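You operate a simulated robot arm through the tools that you are given. There is no shell and no other tool.

You run a simulated robot arm. Do the job below in one go: nothing can be reset, and whatever is moved stays where it is left.

TASK
Swap the orange pad in its cradle for the grey one.
Fine: turn the black star knob to FREE first; the orange pad goes on the pad tray; the knob ends at HOLD. Where these are worked on the way, their far stop is far enough and under half their travel is too little: black star knob.

It is judged by the outcome, as a careful person would: the job done as asked, and still so three seconds after it is handed in. It fails if anything else is knocked over, pushed out of place, dropped, spilled or broken.

THE ROBOT
A 7-joint arm with a two-finger parallel gripper, fixed in place. Base frame: the origin is at the foot of the arm, x ahead of it, y to its left, z up. Readings come in mm, rad, newtons and seconds.
With the tool pointing down near the work surface it reaches from about 440 to 920 mm from the base axis. Its first joint turns from -2.496 to 2.496 rad. Payload 3 kg.
The tool frame sits at the grasp point between the pads (the TCP): z along the fingers, y along the line on which they close. The tips reach 30 mm beyond it. Largest opening 94 mm; finger width 28, thickness 10; the body of the gripper, 50 by 96 mm, starts 55 mm behind the TCP.
Orientation is told as [roll, pitch, yaw] about the base's x, y, z axes, in that order, counted from this pose: with the fingers straight down and closing along the base's y, the tool's x points along the base's -x, its y along +y and its z along -z.

THE INTERFACE
- The arm moves only by the tool servo_tool. Its argument "rows" is a list of rows, each an object of numbers (a shift or turn left out is 0, a gripper value left out holds the last): "x", "y", "z": the shift along the base's x, y, z in mm; "wx", "wy", "wz": the turn, a rotation vector about the base's x, y, z in rad; "gripper": the opening in per cent of the stroke, from 0 (shut) to 100 (fully open). In form: [{"x": .., "y": .., "z": .., "wx": .., "wy": .., "wz": .., "gripper": ..}, ...]. A call has 1 to 20 rows; each row is the pose to reach, as a shift and turn from the pose commanded when the call began. Each row takes 0.2 s and may step no farther than 50 mm and 0.15 rad from the row before; otherwise, or with a gripper value out of range, the whole call is refused. Where a pose cannot be reached the arm comes as near as it can. A force on the tool above 40 N (or 10 N above the force at the start of the call, whichever is more), or a blocked arm, ends the call early, and 0.2 s more pass. Each finger travels about 72 mm/s and halts on what it meets, pressing with about 32 N; the grip force reading is that of the motor and also rises with nothing between the fingers. The clock runs only during rows and for 0.2 s after the last one: add rows that repeat a pose to give the fingers time. The reply holds the time, the measured pose of the TCP, the force on the tool along the base axes, the opening and the grip force, in the units named above and with some noise, with the torque about the TCP (base axes, N m) and any sound that the robot's microphone picked up.
- Cameras (640 x 400 px; columns grow to the right, rows downward): "scene" is fixed at [222.1, 648.1, 1379.1]; the picture's right is [-0.47, -0.88, 0.00], its down [-0.74, 0.39, -0.55] and it looks along [0.48, -0.26, -0.84] (base axes); focal length 329 px, centre (320, 200). "wrist" rides on the gripper at [76, 14, -103] in the tool frame; the picture's right is [-0.18, 0.98, 0.00], its down [-0.75, -0.14, -0.64] and it looks along [-0.63, -0.12, 0.77] (tool axes); focal length 243 px, centre (320, 200). There is no depth. A picture from a camera that has moved, and an enlarged one, comes with that camera's place and axes in the base frame and with its lens.
- capture(camera): a new picture of that camera. It takes no simulated time.
- inspect(camera, box): a new picture of the part [left, top, right, bottom] of that camera's present view, enlarged. It takes no simulated time.
- sign_off(): hands the job in; it is judged then, once.

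Places have to be worked out from the pictures, the camera data and where the tool is seen. Open the gripper and draw the arm clear of the work before you hand the job in, unless the task says otherwise.

The tools are called after ">>>" as name(argument=value, ...) on one line, values as JSON. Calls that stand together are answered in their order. servo_tool: Moves the arm, as the interface text tells. Its arguments: {"type":"object","properties":{"rows":{"type":"array","items":{"type":"object","properties":{"x":{"type":"number"},"y":{"type":"number"},"z":{"type":"number"},"wx":{"type":"number"},"wy":{"type":"number"},"wz":{"type":"number"},"gripper":{"type":"number"}}}}},"required":["rows"]} The other tools are called the same way: capture (camera) takes a picture; inspect (camera, box) takes an enlarged picture of a part of a camera's view; sign_off () hands the job in.

At the start:

```text
clock: 0.0
eef_pos: [484.9, 284.9, 1020.6]
orientation: [0.0, -0.001, -0.003]
force: [0.2, 0.3, -0.3]
moment: [0.0, 0.03, 0.0]
finger_gap: 93.8
finger_force: 0.0
```

scene: 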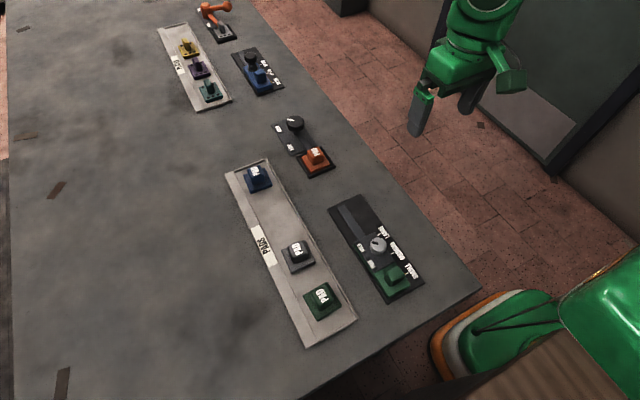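
wrist: 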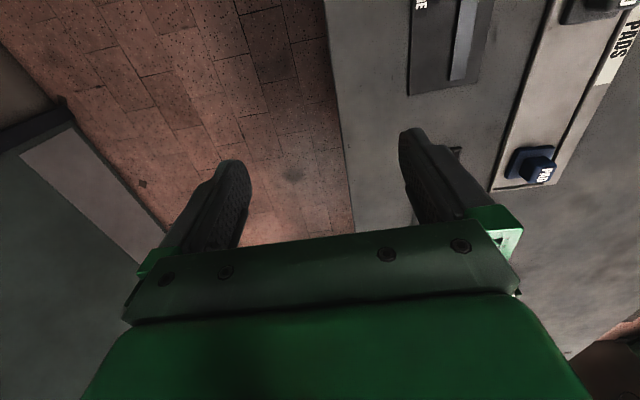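

I start by looking closely at the scene: an orange pad sits in a cradle with a black star knob, and the pad tray holds a blue, a grey and a green pad. I'll enlarge those areas.

>>> inspect(camera="scene", box=[260, 100, 350, 190])

>>> inspect(camera="scene", box=[215, 150, 435, 350])

>>> inspect(camera="scene", box=[150, 0, 300, 120])

```text
4.44 times, centred on (305, 145) of scene
camera zoom: at [222.1, 648.1, 1379.1], right [-0.47, -0.88, 0.0], down [-0.74, 0.39, -0.55], along [0.48, -0.26, -0.84], focal length 1463 px, centre (387, 444)
```

zoom: 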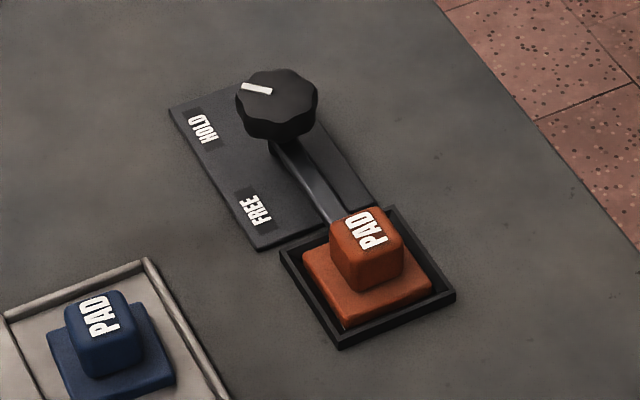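

```text
2.00 times, centred on (325, 250) of scene
camera zoom: at [222.1, 648.1, 1379.1], right [-0.47, -0.88, 0.0], down [-0.74, 0.39, -0.55], along [0.48, -0.26, -0.84], focal length 658 px, centre (310, 100)
```

zoom: 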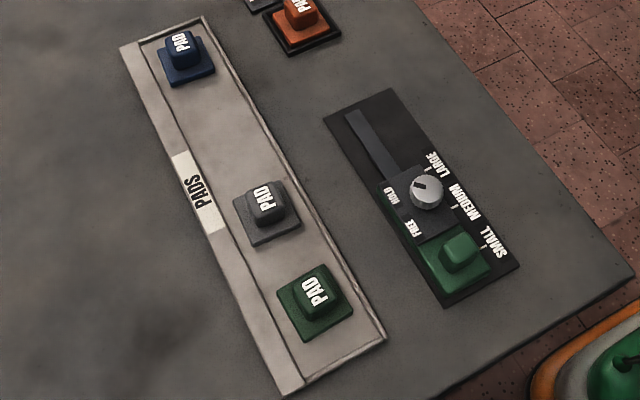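

```text
3.33 times, centred on (225, 60) of scene
camera zoom: at [222.1, 648.1, 1379.1], right [-0.47, -0.88, 0.0], down [-0.74, 0.39, -0.55], along [0.48, -0.26, -0.84], focal length 1097 px, centre (637, 667)
```

zoom: 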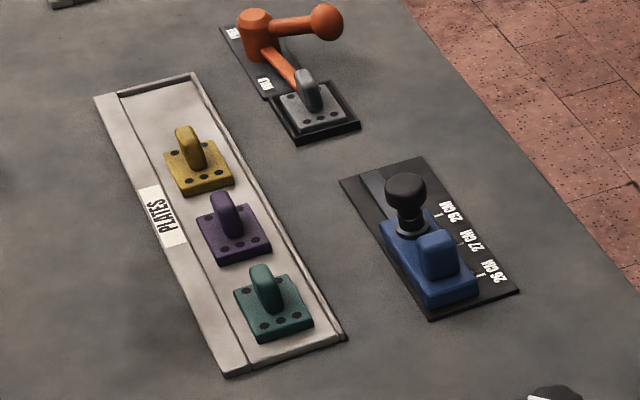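

The triangulated blue pad sits near (643, 565, ~838), so the bench top is around z≈815. The orange pad should be near (645, 430) and the knob near (737, 440). I'll move the wrist camera to look at the cradle.

>>> servo_tool(rows=[{"x": 10, "y": 45}, {"x": 22, "y": 90}, {"x": 34, "y": 135}, {"x": 45, "y": 176}, {"x": 45, "y": 176}])

>>> capture(camera="wrist")

>>> capture(camera="scene")

```text
clock: 1.2
eef_pos: [531.7, 461.3, 1020.1]
orientation: [-0.001, 0.001, -0.001]
force: [-0.4, -0.5, -0.3]
moment: [0.01, -0.01, 0.02]
finger_gap: 94.1
finger_force: 0.1
```

```text
taken
camera wrist: at [455.7, 475.9, 1122.7], right [0.18, 0.98, 0.0], down [0.75, -0.14, 0.64], along [0.63, -0.12, -0.77], focal length 243 px, centre (320, 200)
```

wrist: 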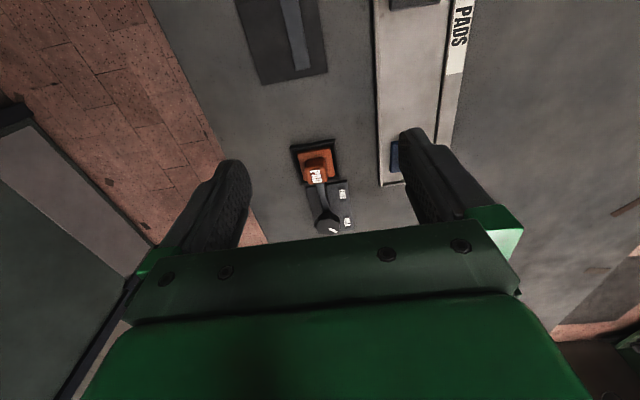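

```text
taken
```

scene: 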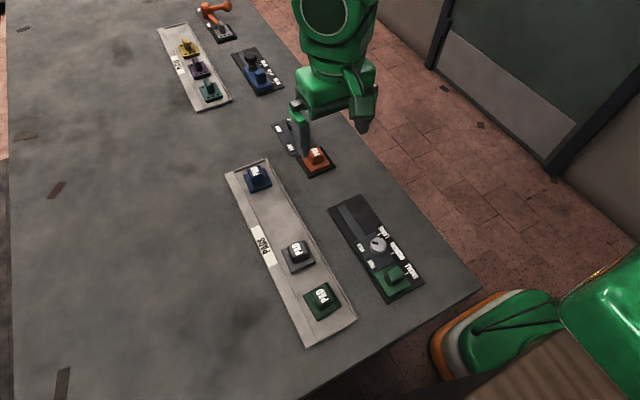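

The device is visible near the picture centre. I'll enlarge it to fix the position of the pad, knob and labels.

>>> inspect(camera="wrist", box=[260, 130, 380, 240])

>>> inspect(camera="scene", box=[290, 130, 345, 180])

```text
3.64 times, centred on (320, 185) of wrist
camera zoom: at [455.7, 475.9, 1122.7], right [0.18, 0.98, 0.0], down [0.75, -0.14, 0.64], along [0.63, -0.12, -0.77], focal length 882 px, centre (320, 254)
```

zoom: 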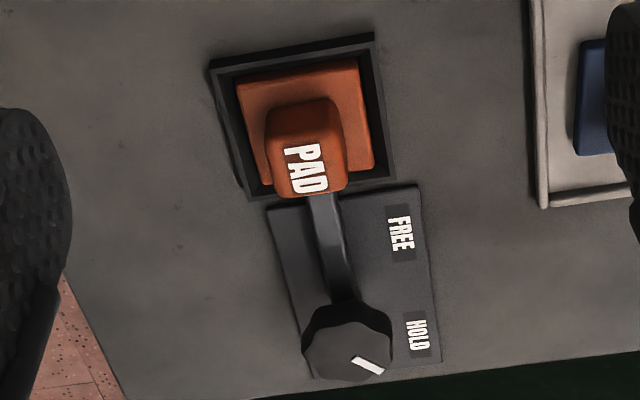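

```text
8.00 times, centred on (318, 155) of scene
camera zoom: at [222.1, 648.1, 1379.1], right [-0.47, -0.88, 0.0], down [-0.74, 0.39, -0.55], along [0.48, -0.26, -0.84], focal length 2633 px, centre (340, 560)
```

zoom: 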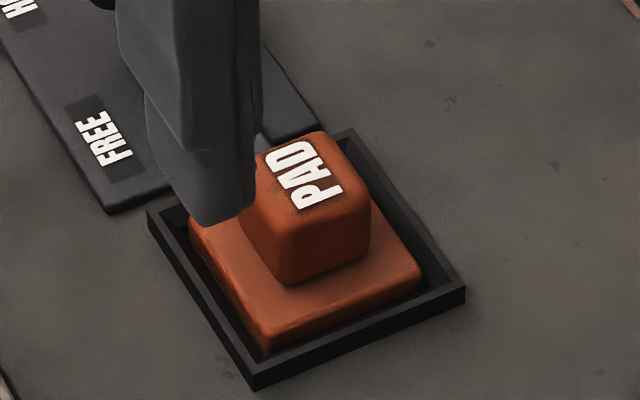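

Triangulating both views gives these places:
- **Orange handle top:** about (637, 436, 850).
- **Knob axis:** about (735, 435), with its top near z=853.
- **Pointer:** about +43° from +x, which is at HOLD. FREE lies at about 138°, so the turn is roughly +90° counterclockwise.

I'll move above the knob for a closer look.

>>> servo_tool(rows=[{"x": 40, "y": -5, "z": -10}, {"x": 80, "y": -10, "z": -25}, {"x": 120, "y": -16, "z": -40}, {"x": 160, "y": -21, "z": -55}, {"x": 203, "y": -26, "z": -70}, {"x": 203, "y": -26, "z": -70}])

>>> capture(camera="wrist")

>>> inspect(camera="wrist", box=[250, 90, 390, 200])

>>> capture(camera="scene")

```text
clock: 2.6
eef_pos: [734.3, 435.5, 947.4]
orientation: [0.0, 0.0, 0.001]
force: [0.4, 0.8, 0.9]
moment: [-0.01, -0.01, 0.03]
finger_gap: 93.9
finger_force: 0.1
```

```text
taken
camera wrist: at [658.9, 449.4, 1051.7], right [0.18, 0.98, 0.0], down [0.75, -0.14, 0.64], along [0.63, -0.12, -0.77], focal length 243 px, centre (320, 200)
```

wrist: 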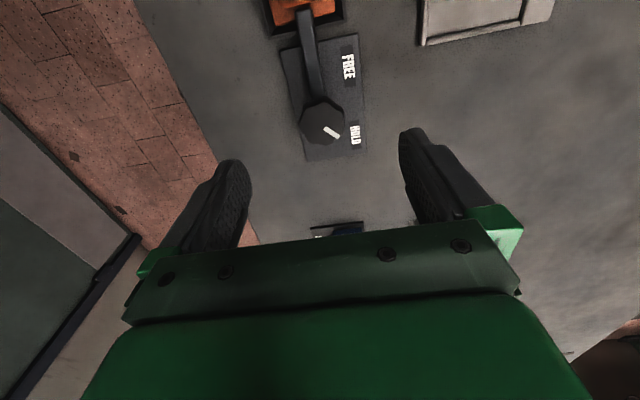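

```text
3.64 times, centred on (320, 145) of wrist
camera zoom: at [658.9, 449.4, 1051.7], right [0.18, 0.98, 0.0], down [0.75, -0.14, 0.64], along [0.63, -0.12, -0.77], focal length 882 px, centre (320, 400)
```

zoom: 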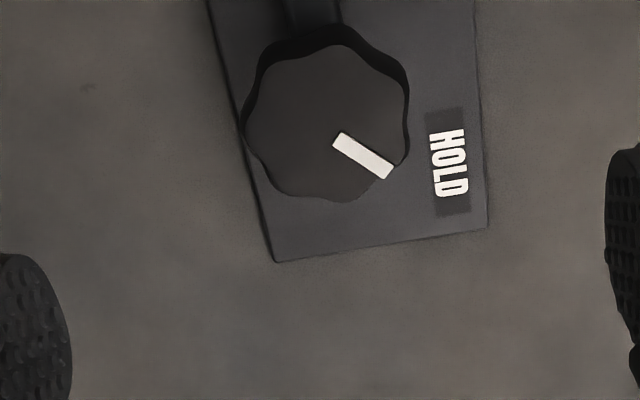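

```text
taken
```

scene: 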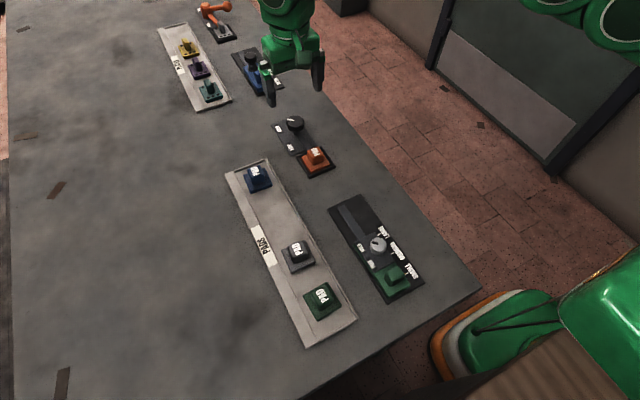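

The closer view puts the knob centre at about (739, 435.5), with its top between z=848 and 853. The turn to FREE goes counterclockwise, so I pre-rotate the tool clockwise by 0.8 rad while centring and coming down a little, then look again.

>>> servo_tool(rows=[{"x": 1, "z": -5, "wz": -0.14}, {"x": 2, "z": -10, "wz": -0.28}, {"x": 3, "z": -15, "wz": -0.42}, {"x": 4, "z": -20, "wz": -0.56}, {"x": 4, "z": -25, "wz": -0.7}, {"x": 4, "z": -30, "wz": -0.8}, {"x": 4, "z": -30, "wz": -0.8}])

>>> capture(camera="wrist")

>>> inspect(camera="wrist", box=[260, 80, 380, 180])

>>> inspect(camera="scene", box=[240, 40, 360, 180])

```text
clock: 4.2
eef_pos: [737.7, 433.5, 919.0]
orientation: [0.001, 0.0, -0.802]
force: [0.5, -0.3, -0.2]
moment: [-0.03, 0.01, 0.0]
finger_gap: 94.0
finger_force: 0.1
```

```text
taken
camera wrist: at [696.2, 499.0, 1022.6], right [0.83, 0.55, 0.0], down [0.42, -0.64, 0.64], along [0.35, -0.54, -0.77], focal length 243 px, centre (320, 200)
```

wrist: 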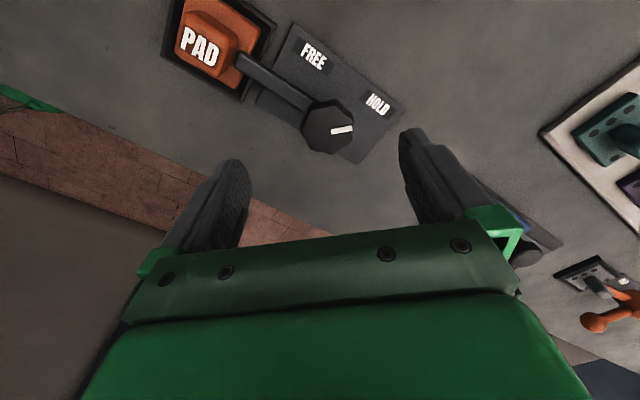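

```text
4.00 times, centred on (320, 130) of wrist
camera zoom: at [696.2, 499.0, 1022.6], right [0.83, 0.55, 0.0], down [0.42, -0.64, 0.64], along [0.35, -0.54, -0.77], focal length 970 px, centre (320, 480)
```

zoom: 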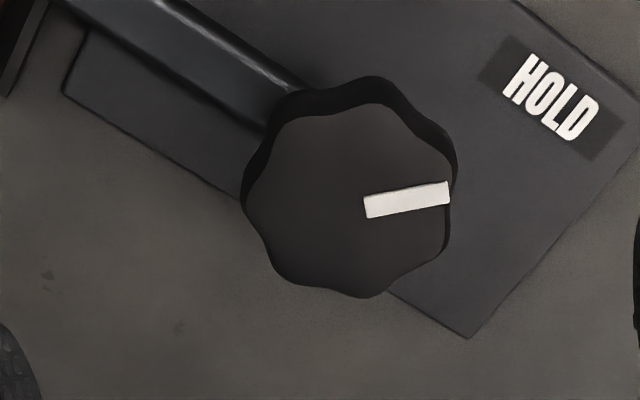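

```text
2.86 times, centred on (300, 110) of scene
camera zoom: at [222.1, 648.1, 1379.1], right [-0.47, -0.88, 0.0], down [-0.74, 0.39, -0.55], along [0.48, -0.26, -0.84], focal length 940 px, centre (377, 457)
```

zoom: 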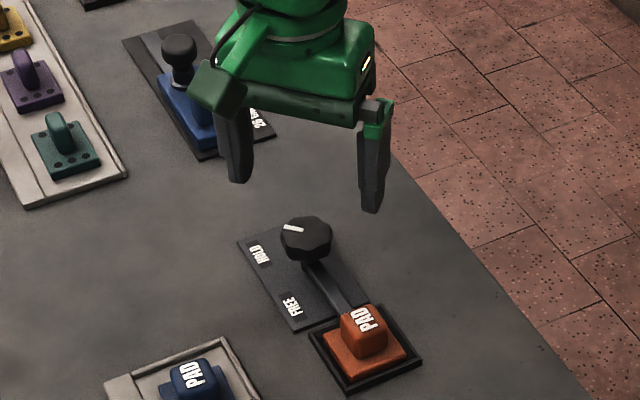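

Comparing the three wrist views, I refine the knob centre to about (744.5, 435.3), with its top near z≈842. I shift the tool over it and come down so the tips stay just above the knob top, then check the alignment.

>>> servo_tool(rows=[{"x": 3, "y": 0.8, "z": -15}, {"x": 6, "y": 1.6, "z": -30}, {"x": 6, "y": 1.6, "z": -35}, {"x": 6, "y": 1.6, "z": -35}])

>>> capture(camera="wrist")

>>> inspect(camera="scene", box=[250, 70, 340, 140])

```text
clock: 5.2
eef_pos: [744.1, 436.0, 884.2]
orientation: [0.001, 0.0, -0.801]
force: [0.2, 0.7, 0.8]
moment: [0.01, 0.0, 0.02]
finger_gap: 94.0
finger_force: 0.2
```

```text
taken
camera wrist: at [702.0, 500.5, 987.5], right [0.83, 0.55, 0.0], down [0.42, -0.64, 0.64], along [0.35, -0.54, -0.77], focal length 243 px, centre (320, 200)
```

wrist: 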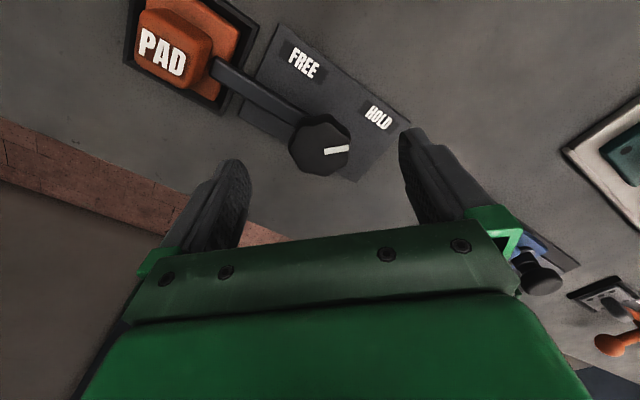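

```text
5.71 times, centred on (295, 105) of scene
camera zoom: at [222.1, 648.1, 1379.1], right [-0.47, -0.88, 0.0], down [-0.74, 0.39, -0.55], along [0.48, -0.26, -0.84], focal length 1881 px, centre (463, 743)
```

zoom: 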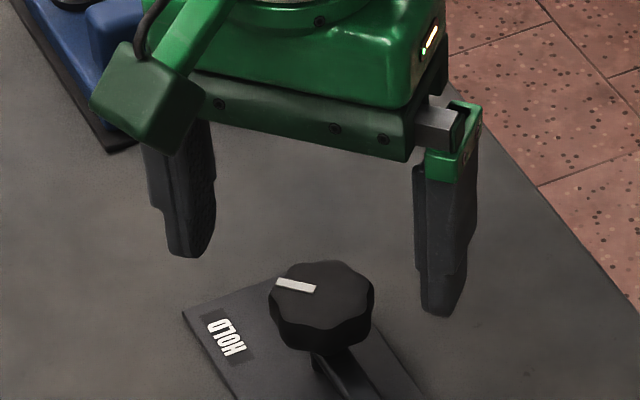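

The knob now lies between the fingertips. I'll enlarge the wrist view to measure the remaining offset.

>>> inspect(camera="wrist", box=[230, 90, 410, 200])

```text
3.56 times, centred on (320, 145) of wrist
camera zoom: at [702.0, 500.5, 987.5], right [0.83, 0.55, 0.0], down [0.42, -0.64, 0.64], along [0.35, -0.54, -0.77], focal length 863 px, centre (320, 396)
```

zoom: 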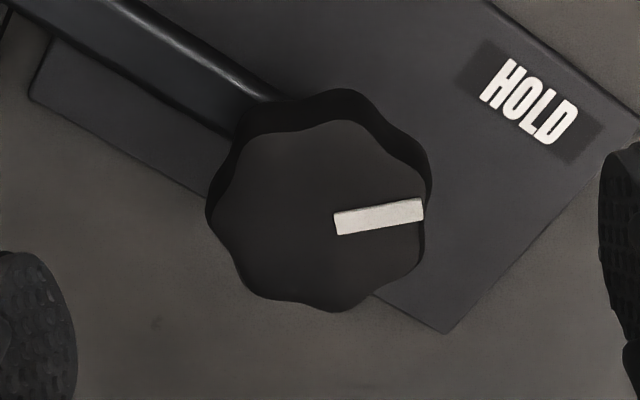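

The knob centre sits within about 1 mm of the tool axis, and the knob is about 41 mm across and 14 mm thick. I lower so the tips reach the knob's lower half, then close on it.

>>> servo_tool(rows=[{"z": -12, "gripper": 75}, {"z": -24, "gripper": 65}, {"z": -24, "gripper": 55}, {"z": -24, "gripper": 40}, {"z": -24, "gripper": 30}, {"z": -24, "gripper": 30}])

>>> capture(camera="wrist")

>>> inspect(camera="scene", box=[250, 70, 340, 140])

```text
clock: 6.6
eef_pos: [744.7, 435.6, 860.8]
orientation: [-0.003, 0.0, -0.799]
force: [4.4, 3.3, -3.0]
moment: [-0.17, 0.01, 0.01]
finger_gap: 41.5
finger_force: 45.1
```

```text
taken
camera wrist: at [702.3, 500.2, 963.4], right [0.83, 0.55, 0.0], down [0.42, -0.64, 0.64], along [0.35, -0.54, -0.77], focal length 243 px, centre (320, 200)
```

wrist: 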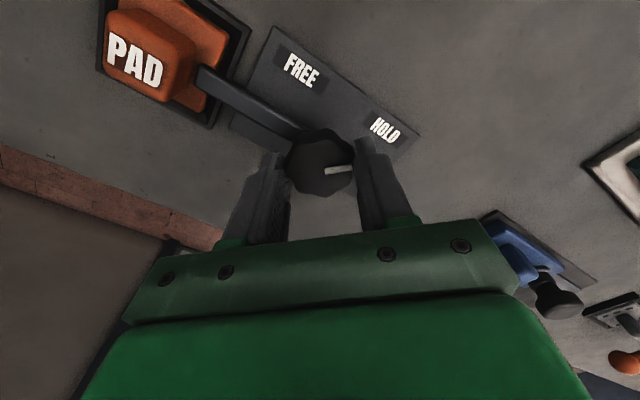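

```text
5.71 times, centred on (295, 105) of scene
camera zoom: at [222.1, 648.1, 1379.1], right [-0.47, -0.88, 0.0], down [-0.74, 0.39, -0.55], along [0.48, -0.26, -0.84], focal length 1881 px, centre (463, 743)
```

zoom: 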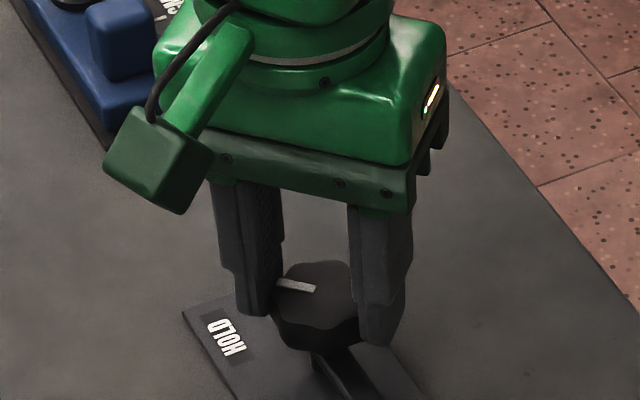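

The knob is gripped at a 41.5 mm gap with only small side forces. I start turning counterclockwise towards FREE in small steps and watch the torque.

>>> servo_tool(rows=[{"wz": 0.08, "gripper": 20}, {"wz": 0.16}, {"wz": 0.24}, {"wz": 0.32}, {"wz": 0.4}, {"wz": 0.4}])

>>> inspect(camera="wrist", box=[160, 0, 480, 220])

>>> inspect(camera="scene", box=[250, 80, 350, 190])

```text
clock: 8.0
eef_pos: [744.0, 434.4, 860.5]
orientation: [-0.001, -0.002, -0.398]
force: [0.2, -5.6, -2.4]
moment: [0.09, -0.26, -0.01]
finger_gap: 41.1
finger_force: 44.9
```

```text
1.82 times, centred on (320, 110) of wrist
camera zoom: at [680.4, 478.1, 963.5], right [0.55, 0.83, 0.0], down [0.64, -0.42, 0.64], along [0.53, -0.35, -0.77], focal length 441 px, centre (320, 364)
```

zoom: 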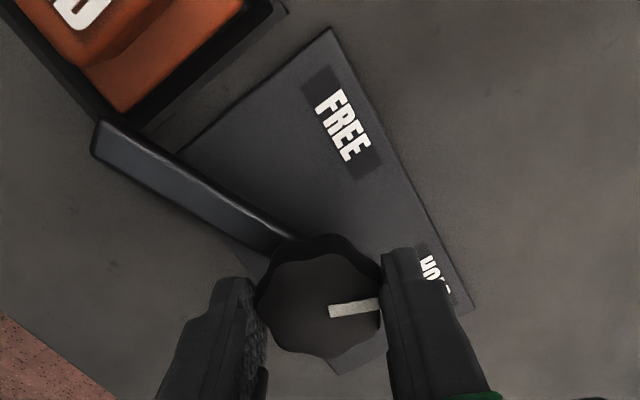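

```text
3.64 times, centred on (300, 135) of scene
camera zoom: at [222.1, 648.1, 1379.1], right [-0.47, -0.88, 0.0], down [-0.74, 0.39, -0.55], along [0.48, -0.26, -0.84], focal length 1197 px, centre (393, 436)
```

zoom: 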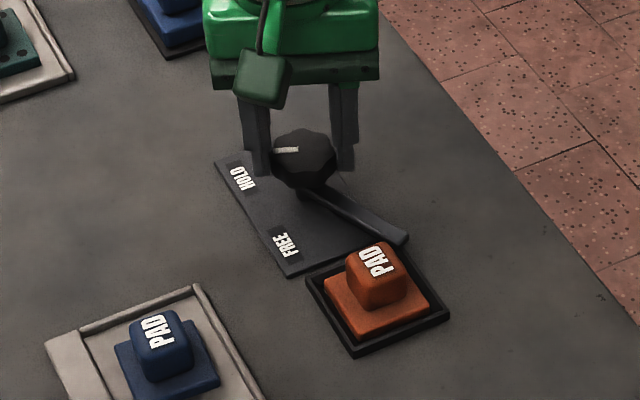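

The knob turns and its bar swings off the pad as expected. I continue turning towards FREE.

>>> servo_tool(rows=[{"wz": 0.08}, {"wz": 0.16}, {"wz": 0.24}, {"wz": 0.32}, {"wz": 0.4}, {"wz": 0.48}, {"wz": 0.56}, {"wz": 0.64}, {"wz": 0.72}, {"wz": 0.8}, {"wz": 0.88}, {"wz": 0.96}, {"wz": 0.96}])

>>> inspect(camera="wrist", box=[160, 0, 480, 220])

>>> inspect(camera="scene", box=[250, 80, 350, 190])

```text
clock: 9.6
eef_pos: [745.4, 434.6, 859.6]
orientation: [-0.001, 0.001, 0.148]
force: [-6.0, -4.1, 1.3]
moment: [0.15, 0.46, -0.01]
finger_gap: 41.4
finger_force: 44.9
stopped in row 8: the force on the tool passed its limit at 40 N (the readings are from after the stop); the commanded pose is now the measured one
```

```text
1.82 times, centred on (320, 110) of wrist
camera zoom: at [667.8, 438.0, 963.6], right [0.04, 1.0, 0.0], down [0.77, -0.03, 0.64], along [0.64, -0.03, -0.77], focal length 441 px, centre (320, 364)
```

zoom: 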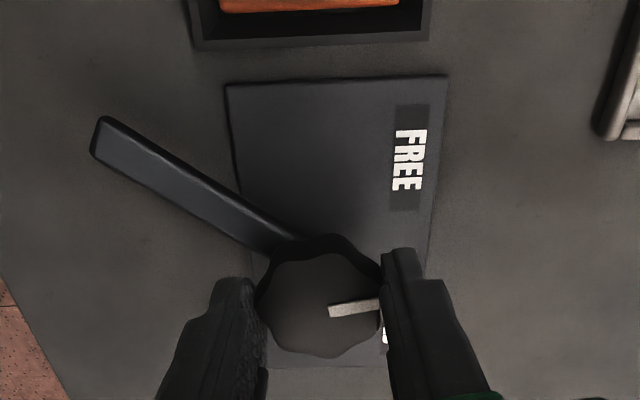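

```text
3.64 times, centred on (300, 135) of scene
camera zoom: at [222.1, 648.1, 1379.1], right [-0.47, -0.88, 0.0], down [-0.74, 0.39, -0.55], along [0.48, -0.26, -0.84], focal length 1197 px, centre (393, 436)
```

zoom: 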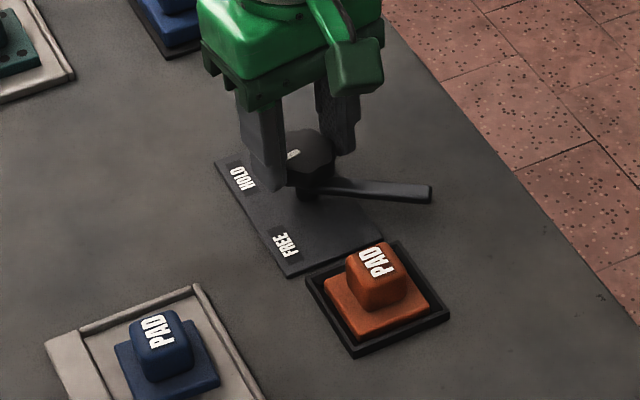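

The turn stopped on a force limit after about 0.95 rad in total, and the pointer is at about 97°, still short of FREE. The residual side force is small and I suspect slight off-centring. I'll continue in smaller steps and shift the tool a little towards -x,-y to relieve it.

>>> servo_tool(rows=[{"x": -0.5, "y": -0.3, "wz": 0.03}, {"x": -0.5, "y": -0.3, "wz": 0.06}, {"x": -0.5, "y": -0.3, "wz": 0.09}, {"x": -0.5, "y": -0.3, "wz": 0.12}, {"x": -0.5, "y": -0.3, "wz": 0.12}])

>>> inspect(camera="wrist", box=[160, 0, 480, 220])

```text
clock: 10.8
eef_pos: [745.0, 434.6, 859.9]
orientation: [-0.002, 0.002, 0.269]
force: [8.8, 1.3, -3.4]
moment: [0.34, -0.35, 0.02]
finger_gap: 41.5
finger_force: 44.8
```

```text
1.82 times, centred on (320, 110) of wrist
camera zoom: at [667.8, 428.5, 963.5], right [-0.08, 1.0, 0.0], down [0.76, 0.06, 0.64], along [0.64, 0.05, -0.77], focal length 441 px, centre (320, 364)
```

zoom: 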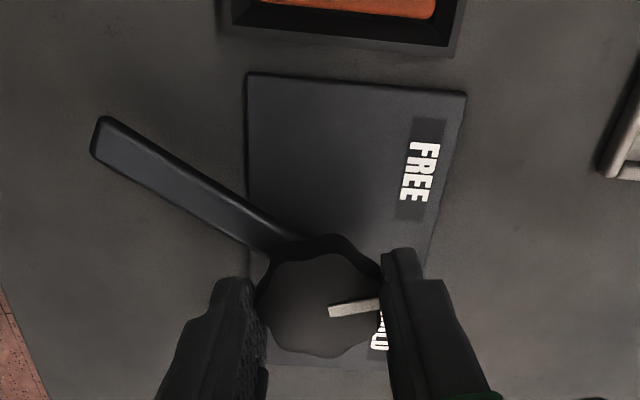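

The knob keeps following the tool with low force. I continue in small steps towards the FREE stop.

>>> servo_tool(rows=[{"x": 0.3, "wz": 0.04}, {"x": 0.3, "wz": 0.08}, {"x": 0.3, "wz": 0.12}, {"x": 0.3, "wz": 0.16}, {"x": 0.3, "wz": 0.2}, {"x": 0.3, "wz": 0.24}, {"x": 0.3, "wz": 0.24}])

>>> inspect(camera="wrist", box=[160, 0, 480, 220])

```text
clock: 12.4
eef_pos: [744.5, 434.4, 859.3]
orientation: [-0.001, 0.002, 0.508]
force: [10.0, -3.6, 1.0]
moment: [-0.07, 0.07, 0.0]
finger_gap: 41.2
finger_force: 44.4
```

```text
1.82 times, centred on (320, 110) of wrist
camera zoom: at [671.5, 410.3, 963.5], right [-0.32, 0.95, 0.0], down [0.73, 0.24, 0.64], along [0.61, 0.2, -0.77], focal length 441 px, centre (320, 364)
```

zoom: 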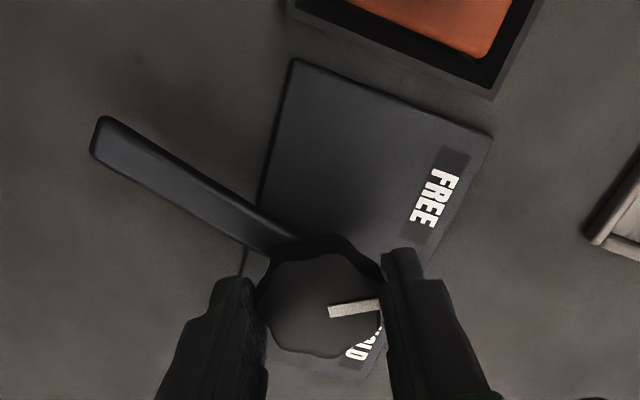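

The turn is now about 75° in total and still moving freely. I continue towards the end stop.

>>> servo_tool(rows=[{"x": 0.5, "y": -0.2, "wz": 0.04}, {"x": 0.5, "y": -0.2, "wz": 0.08}, {"x": 0.5, "y": -0.2, "wz": 0.12}, {"x": 0.5, "y": -0.2, "wz": 0.16}, {"x": 0.5, "y": -0.2, "wz": 0.2}, {"x": 0.5, "y": -0.2, "wz": 0.24}, {"x": 0.5, "y": -0.2, "wz": 0.28}, {"x": 0.5, "y": -0.2, "wz": 0.28}])

>>> inspect(camera="wrist", box=[160, 0, 480, 220])

>>> inspect(camera="scene", box=[250, 80, 350, 190])

```text
clock: 14.2
eef_pos: [744.7, 434.9, 860.4]
orientation: [0.0, 0.001, 0.789]
force: [-6.4, -1.6, 15.1]
moment: [0.2, 0.44, -0.76]
finger_gap: 41.2
finger_force: 44.8
```

```text
1.82 times, centred on (320, 110) of wrist
camera zoom: at [681.4, 390.7, 963.5], right [-0.57, 0.82, 0.0], down [0.63, 0.44, 0.64], along [0.53, 0.36, -0.77], focal length 441 px, centre (320, 364)
```

zoom: 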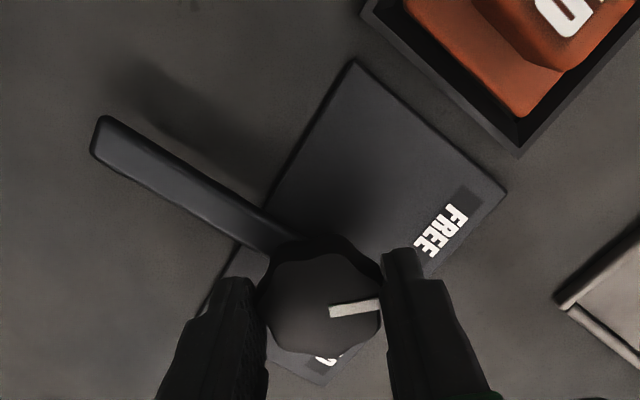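

```text
3.64 times, centred on (300, 135) of scene
camera zoom: at [222.1, 648.1, 1379.1], right [-0.47, -0.88, 0.0], down [-0.74, 0.39, -0.55], along [0.48, -0.26, -0.84], focal length 1197 px, centre (393, 436)
```

zoom: 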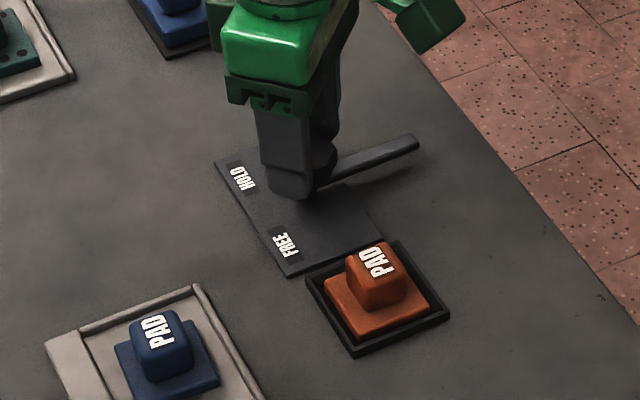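

The turn totals about 91° and the torque has risen to -0.76 N·m, so the knob is at its FREE stop. I release it and rise straight up.

>>> servo_tool(rows=[{"gripper": 45}, {"gripper": 60}, {"gripper": 75}, {"gripper": 75}, {"z": 20}, {"z": 45}, {"z": 70}, {"z": 70}])

>>> inspect(camera="wrist", box=[160, 0, 480, 220])

>>> inspect(camera="scene", box=[250, 80, 350, 190])

```text
clock: 16.0
eef_pos: [744.4, 435.3, 930.0]
orientation: [0.0, 0.002, 0.789]
force: [0.4, 0.4, 0.2]
moment: [-0.03, 0.0, 0.01]
finger_gap: 70.4
finger_force: 0.0
```

```text
1.82 times, centred on (320, 110) of wrist
camera zoom: at [680.9, 391.4, 1033.5], right [-0.57, 0.82, 0.0], down [0.63, 0.44, 0.64], along [0.53, 0.36, -0.77], focal length 441 px, centre (320, 364)
```

zoom: 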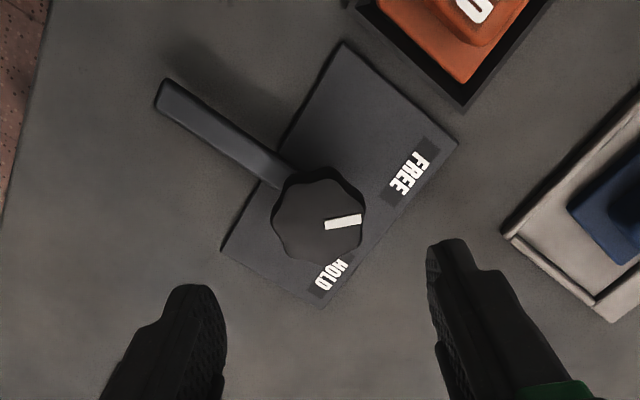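

```text
3.64 times, centred on (300, 135) of scene
camera zoom: at [222.1, 648.1, 1379.1], right [-0.47, -0.88, 0.0], down [-0.74, 0.39, -0.55], along [0.48, -0.26, -0.84], focal length 1197 px, centre (393, 436)
```

zoom: 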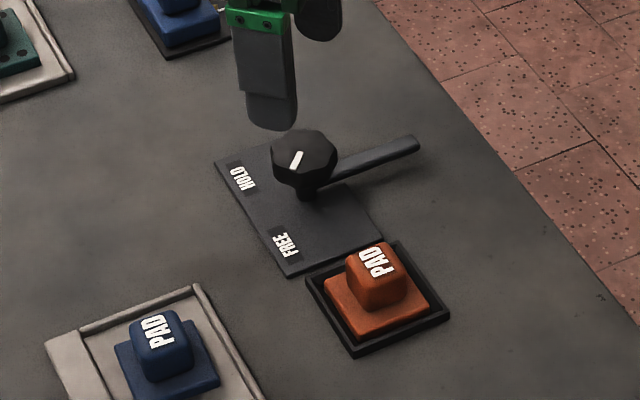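

The knob stays at FREE and the pad is no longer held. I now move above the orange pad at about (645, 435.5), turn the tool back to yaw 0, and look.

>>> servo_tool(rows=[{"x": -15, "wz": -0.13}, {"x": -32, "wz": -0.26}, {"x": -49, "wz": -0.39}, {"x": -66, "wz": -0.52}, {"x": -83, "wz": -0.65}, {"x": -99.5, "wz": -0.788}, {"x": -99.5, "wz": -0.788}])

>>> capture(camera="wrist")

>>> inspect(camera="wrist", box=[240, 70, 400, 190])

```text
clock: 17.6
eef_pos: [645.0, 436.2, 929.6]
orientation: [-0.001, 0.002, -0.001]
force: [0.4, 0.7, -0.1]
moment: [0.0, 0.02, 0.02]
finger_gap: 70.5
finger_force: 0.1
```

```text
taken
camera wrist: at [570.2, 449.7, 1033.2], right [0.19, 0.98, 0.0], down [0.75, -0.14, 0.64], along [0.63, -0.12, -0.77], focal length 243 px, centre (320, 200)
```

wrist: 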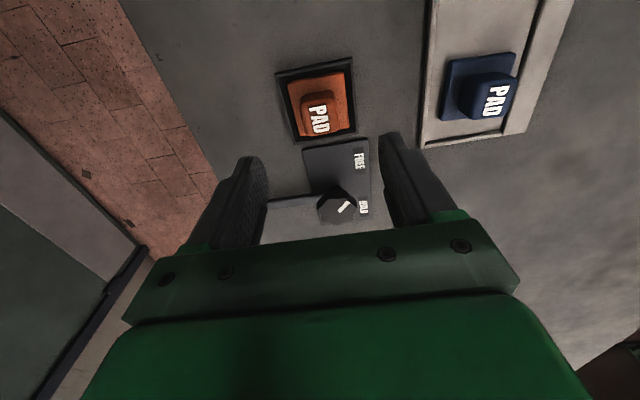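

```text
3.33 times, centred on (320, 130) of wrist
camera zoom: at [570.2, 449.7, 1033.2], right [0.19, 0.98, 0.0], down [0.75, -0.14, 0.64], along [0.63, -0.12, -0.77], focal length 809 px, centre (320, 433)
```

zoom: 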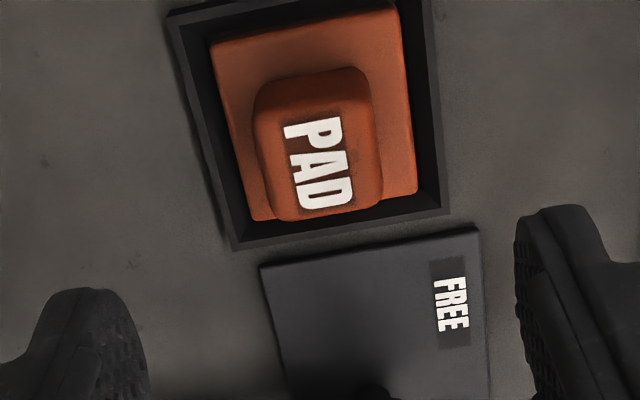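

The orange handle's centre reads about (643.6, 436.4), with its top near z≈841. I lower in two stages, first to tips just above the handle, and check from both cameras.

>>> servo_tool(rows=[{"x": -1.3, "y": 0.3, "z": -25}, {"x": -1.3, "y": 0.3, "z": -50}, {"x": -1.3, "y": 0.3, "z": -68}, {"x": -1.3, "y": 0.3, "z": -68}])

>>> capture(camera="wrist")

>>> inspect(camera="scene", box=[275, 100, 355, 180])

```text
clock: 18.6
eef_pos: [645.0, 434.1, 862.7]
orientation: [0.001, 0.0, 0.001]
force: [-0.5, 0.5, -0.2]
moment: [-0.01, 0.03, 0.05]
finger_gap: 70.5
finger_force: 0.0
```

```text
taken
camera wrist: at [568.4, 449.2, 965.8], right [0.18, 0.98, 0.0], down [0.75, -0.14, 0.64], along [0.63, -0.12, -0.77], focal length 243 px, centre (320, 200)
```

wrist: 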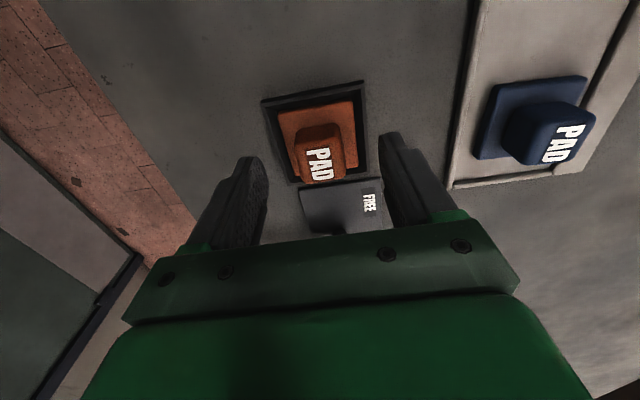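

```text
5.00 times, centred on (315, 140) of scene
camera zoom: at [222.1, 648.1, 1379.1], right [-0.47, -0.88, 0.0], down [-0.74, 0.39, -0.55], along [0.48, -0.26, -0.84], focal length 1646 px, centre (345, 500)
```

zoom: 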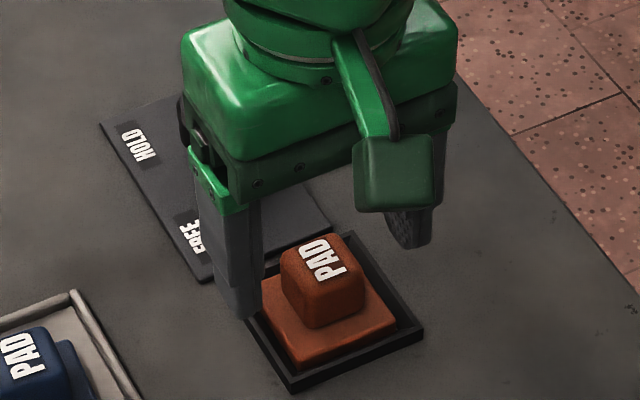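

I'll enlarge the wrist view to check the handle's position between the fingers and the depth of the plate.

>>> inspect(camera="wrist", box=[240, 75, 400, 195])

```text
3.33 times, centred on (320, 135) of wrist
camera zoom: at [568.4, 449.2, 965.8], right [0.18, 0.98, 0.0], down [0.75, -0.14, 0.64], along [0.63, -0.12, -0.77], focal length 809 px, centre (320, 417)
```

zoom: 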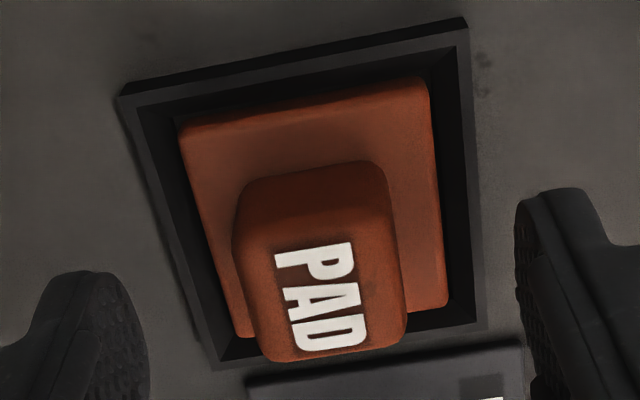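

The handle is centred between the fingers to within about 1 mm, and its plate top is at z≈813–822. I lower to TCP 855, with tips at about 825 so they clear the plate, and close on the handle.

>>> servo_tool(rows=[{"x": -1, "y": 0.5, "z": -4}, {"x": -1, "y": 0.5, "z": -7.5}, {"x": -1, "y": 0.5, "z": -7.5, "gripper": 60}, {"x": -1, "y": 0.5, "z": -7.5, "gripper": 45}, {"x": -1, "y": 0.5, "z": -7.5, "gripper": 30}, {"x": -1, "y": 0.5, "z": -7.5, "gripper": 15}, {"x": -1, "y": 0.5, "z": -7.5, "gripper": 15}])

>>> capture(camera="wrist")

>>> inspect(camera="scene", box=[275, 100, 355, 180])

```text
clock: 20.2
eef_pos: [643.0, 436.8, 854.4]
orientation: [-0.001, 0.003, 0.0]
force: [0.2, -0.2, 0.9]
moment: [0.05, -0.02, -0.01]
finger_gap: 29.0
finger_force: 31.4
```

```text
taken
camera wrist: at [567.7, 449.7, 958.0], right [0.18, 0.98, 0.0], down [0.75, -0.14, 0.64], along [0.63, -0.12, -0.77], focal length 243 px, centre (320, 200)
```

wrist: 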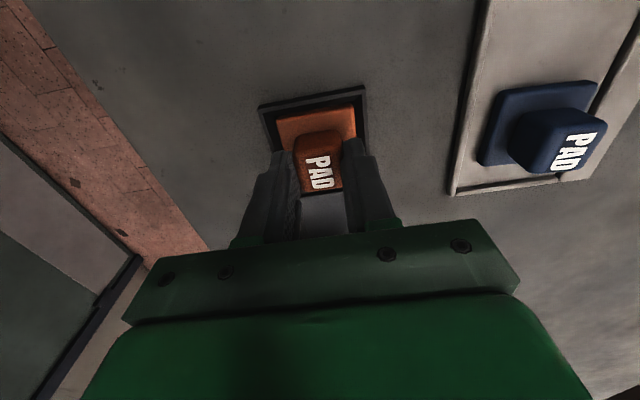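

```text
5.00 times, centred on (315, 140) of scene
camera zoom: at [222.1, 648.1, 1379.1], right [-0.47, -0.88, 0.0], down [-0.74, 0.39, -0.55], along [0.48, -0.26, -0.84], focal length 1646 px, centre (345, 500)
```

zoom: 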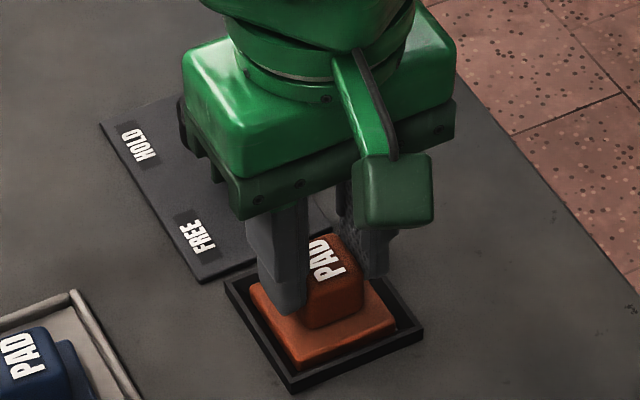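

The handle is gripped at a 29 mm gap with almost no side force. I lift it slowly first to confirm the pad comes free, then higher.

>>> servo_tool(rows=[{"z": 4}, {"z": 10}, {"z": 20}, {"z": 35}, {"z": 50}, {"z": 75}, {"z": 100}, {"z": 100}])

>>> capture(camera="wrist")

>>> capture(camera="scene")

```text
clock: 22.0
eef_pos: [641.8, 435.0, 955.8]
orientation: [-0.001, 0.003, 0.0]
force: [0.0, 0.0, -0.3]
moment: [0.03, 0.0, 0.03]
finger_gap: 29.1
finger_force: 31.5
```

```text
taken
camera wrist: at [567.5, 450.3, 1058.6], right [0.18, 0.98, 0.0], down [0.75, -0.14, 0.64], along [0.63, -0.12, -0.77], focal length 243 px, centre (320, 200)
```

wrist: 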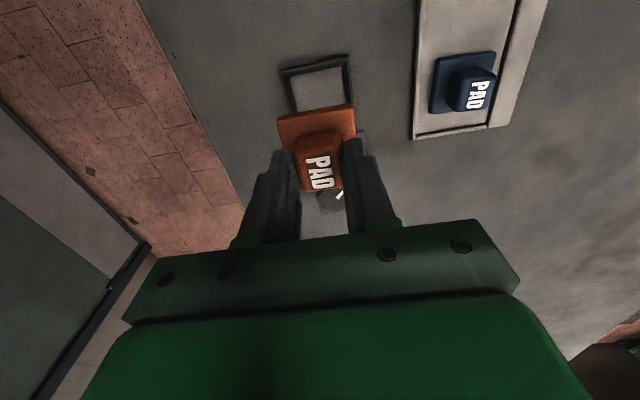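

```text
taken
```

scene: 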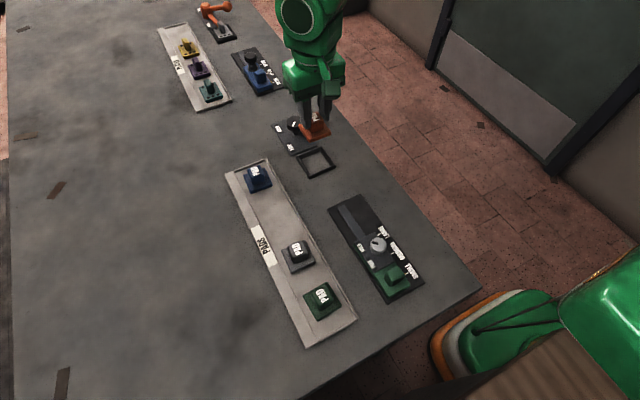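

The orange pad is lifted and the cradle is empty. I'll enlarge the views of the empty cradle and the tray to measure them.

>>> inspect(camera="wrist", box=[260, 40, 380, 200])

>>> inspect(camera="scene", box=[215, 140, 375, 350])

>>> inspect(camera="wrist", box=[390, 0, 550, 150])

```text
2.50 times, centred on (320, 120) of wrist
camera zoom: at [567.5, 450.3, 1058.6], right [0.18, 0.98, 0.0], down [0.75, -0.14, 0.64], along [0.63, -0.12, -0.77], focal length 606 px, centre (320, 400)
```

zoom: 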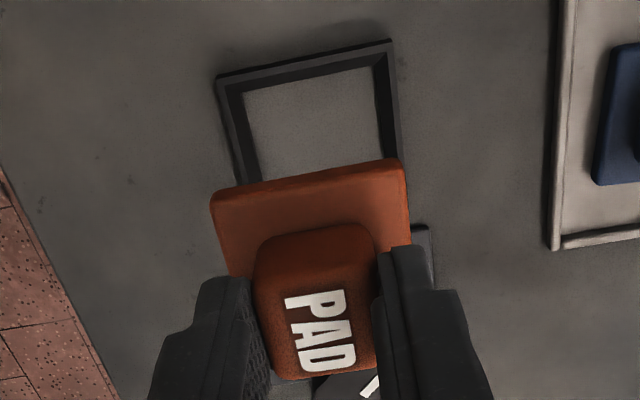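

```text
1.90 times, centred on (295, 245) of scene
camera zoom: at [222.1, 648.1, 1379.1], right [-0.47, -0.88, 0.0], down [-0.74, 0.39, -0.55], along [0.48, -0.26, -0.84], focal length 627 px, centre (368, 114)
```

zoom: 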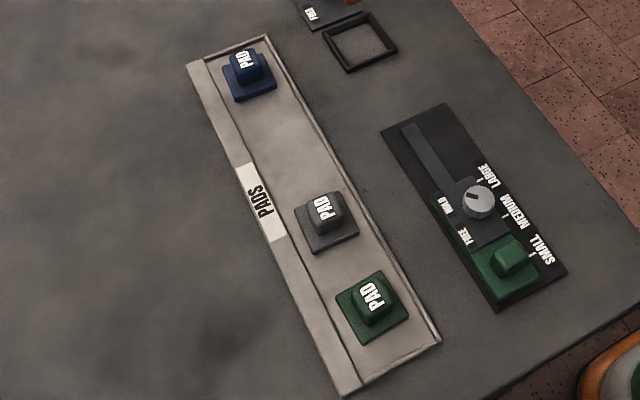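

```text
2.67 times, centred on (470, 75) of wrist
camera zoom: at [567.5, 450.3, 1058.6], right [0.18, 0.98, 0.0], down [0.75, -0.14, 0.64], along [0.63, -0.12, -0.77], focal length 647 px, centre (-80, 533)
```

zoom: 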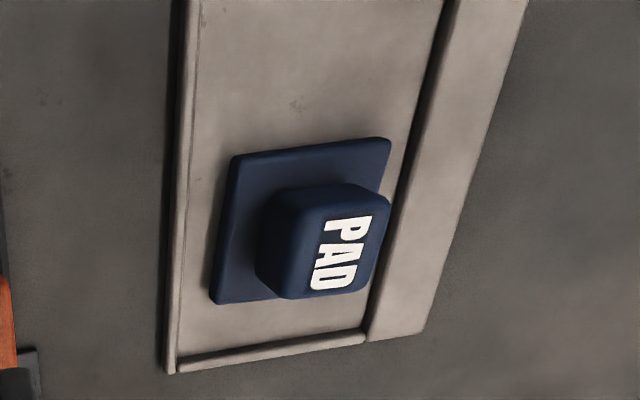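

The cradle frame is about 64 mm outside and centred under the gripping pose. The tray's four slots are spaced about 98 mm apart, and the free one lies near (557, 570) between the blue and grey pads. I carry the orange pad there at travel height.

>>> servo_tool(rows=[{"x": -18, "y": 28}, {"x": -37, "y": 58}, {"x": -56, "y": 88}, {"x": -75, "y": 118}, {"x": -85, "y": 134.5}, {"x": -85, "y": 134.5}])

>>> capture(camera="wrist")

>>> capture(camera="scene")

```text
clock: 23.4
eef_pos: [557.8, 568.6, 956.5]
orientation: [0.0, 0.002, 0.002]
force: [0.3, 0.6, -0.8]
moment: [0.01, -0.02, 0.02]
finger_gap: 29.0
finger_force: 31.9
```

```text
taken
camera wrist: at [482.6, 584.1, 1059.4], right [0.18, 0.98, 0.0], down [0.75, -0.14, 0.64], along [0.63, -0.12, -0.77], focal length 243 px, centre (320, 200)
```

wrist: 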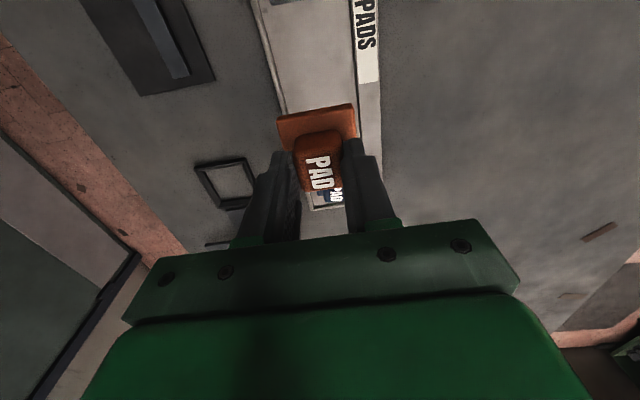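

```text
taken
```

scene: 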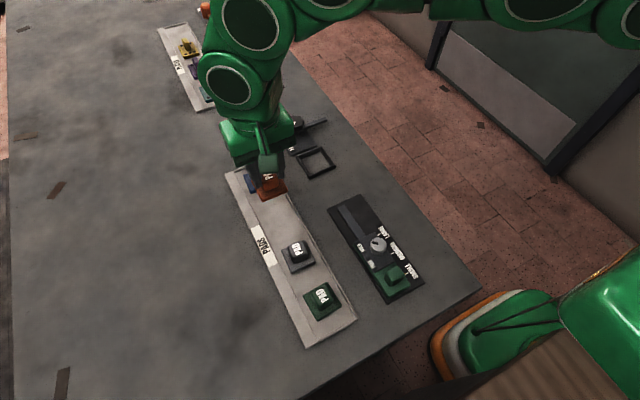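

The pad hangs over the free slot between blue and grey. I lower to about 20 mm above the expected resting height and check clearance.

>>> servo_tool(rows=[{"z": -20}, {"z": -40}, {"z": -60}, {"z": -78}, {"z": -78}])

>>> capture(camera="wrist")

>>> inspect(camera="scene", box=[215, 140, 335, 280])

```text
clock: 24.6
eef_pos: [558.6, 570.4, 876.8]
orientation: [-0.001, 0.001, -0.001]
force: [0.2, 0.2, 0.1]
moment: [0.01, -0.02, -0.01]
finger_gap: 29.0
finger_force: 32.3
```

```text
taken
camera wrist: at [483.0, 584.2, 979.8], right [0.18, 0.98, 0.0], down [0.75, -0.14, 0.64], along [0.63, -0.12, -0.77], focal length 243 px, centre (320, 200)
```

wrist: 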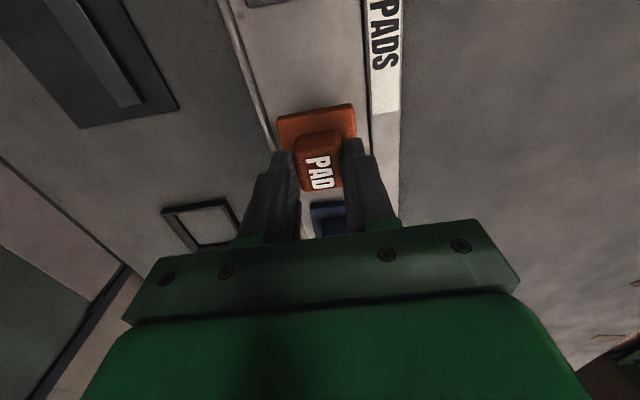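

```text
2.86 times, centred on (275, 210) of scene
camera zoom: at [222.1, 648.1, 1379.1], right [-0.47, -0.88, 0.0], down [-0.74, 0.39, -0.55], along [0.48, -0.26, -0.84], focal length 940 px, centre (449, 171)
```

zoom: 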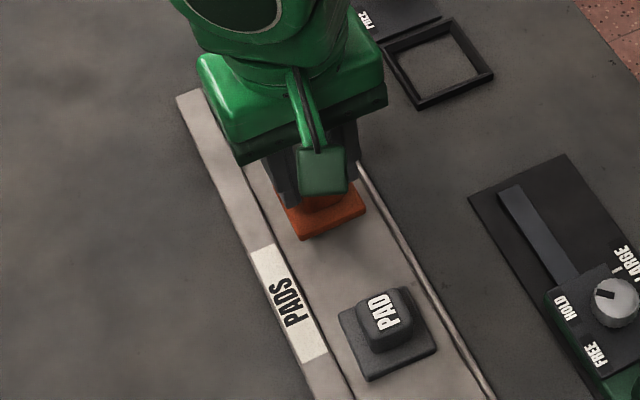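

Clearance to both neighbours and the tray rims is good. I lower to about 4 mm above the expected contact.

>>> servo_tool(rows=[{"z": -7}, {"z": -12}, {"z": -15.5}, {"z": -15.5}])

>>> inspect(camera="scene", box=[215, 140, 335, 280])

```text
clock: 25.6
eef_pos: [558.2, 570.4, 861.0]
orientation: [-0.001, 0.002, 0.0]
force: [0.7, -0.1, 0.2]
moment: [0.04, -0.01, 0.0]
finger_gap: 29.2
finger_force: 31.6
```

```text
2.86 times, centred on (275, 210) of scene
camera zoom: at [222.1, 648.1, 1379.1], right [-0.47, -0.88, 0.0], down [-0.74, 0.39, -0.55], along [0.48, -0.26, -0.84], focal length 940 px, centre (449, 171)
```

zoom: 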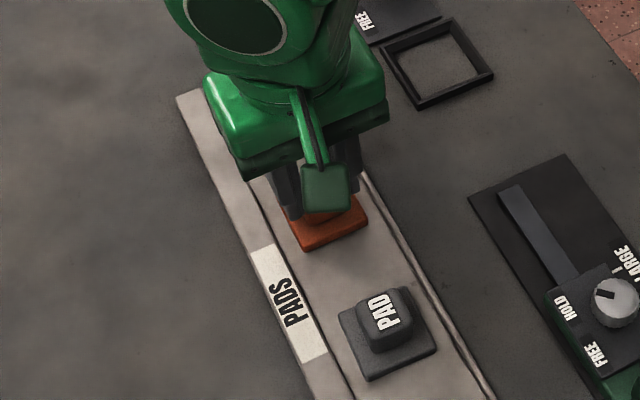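

There is no contact yet at TCP 861. I lower further in 0.7 mm steps, watching for a rise in vertical force.

>>> servo_tool(rows=[{"z": -0.7}, {"z": -1.4}, {"z": -2.1}, {"z": -2.1}])

```text
clock: 26.6
eef_pos: [558.0, 570.6, 859.6]
orientation: [-0.002, 0.001, 0.0]
force: [-0.9, -0.2, -1.9]
moment: [-0.01, -0.01, -0.01]
finger_gap: 29.2
finger_force: 31.3
```

There is no clear contact yet, so I go on down in small steps.

>>> servo_tool(rows=[{"z": -0.6}, {"z": -1.2}, {"z": -1.8}, {"z": -1.8}])

```text
clock: 27.6
eef_pos: [557.8, 570.2, 856.7]
orientation: [0.001, 0.001, 0.0]
force: [-3.0, -0.5, 10.4]
moment: [0.01, 0.12, 0.0]
finger_gap: 29.3
finger_force: 32.0
```

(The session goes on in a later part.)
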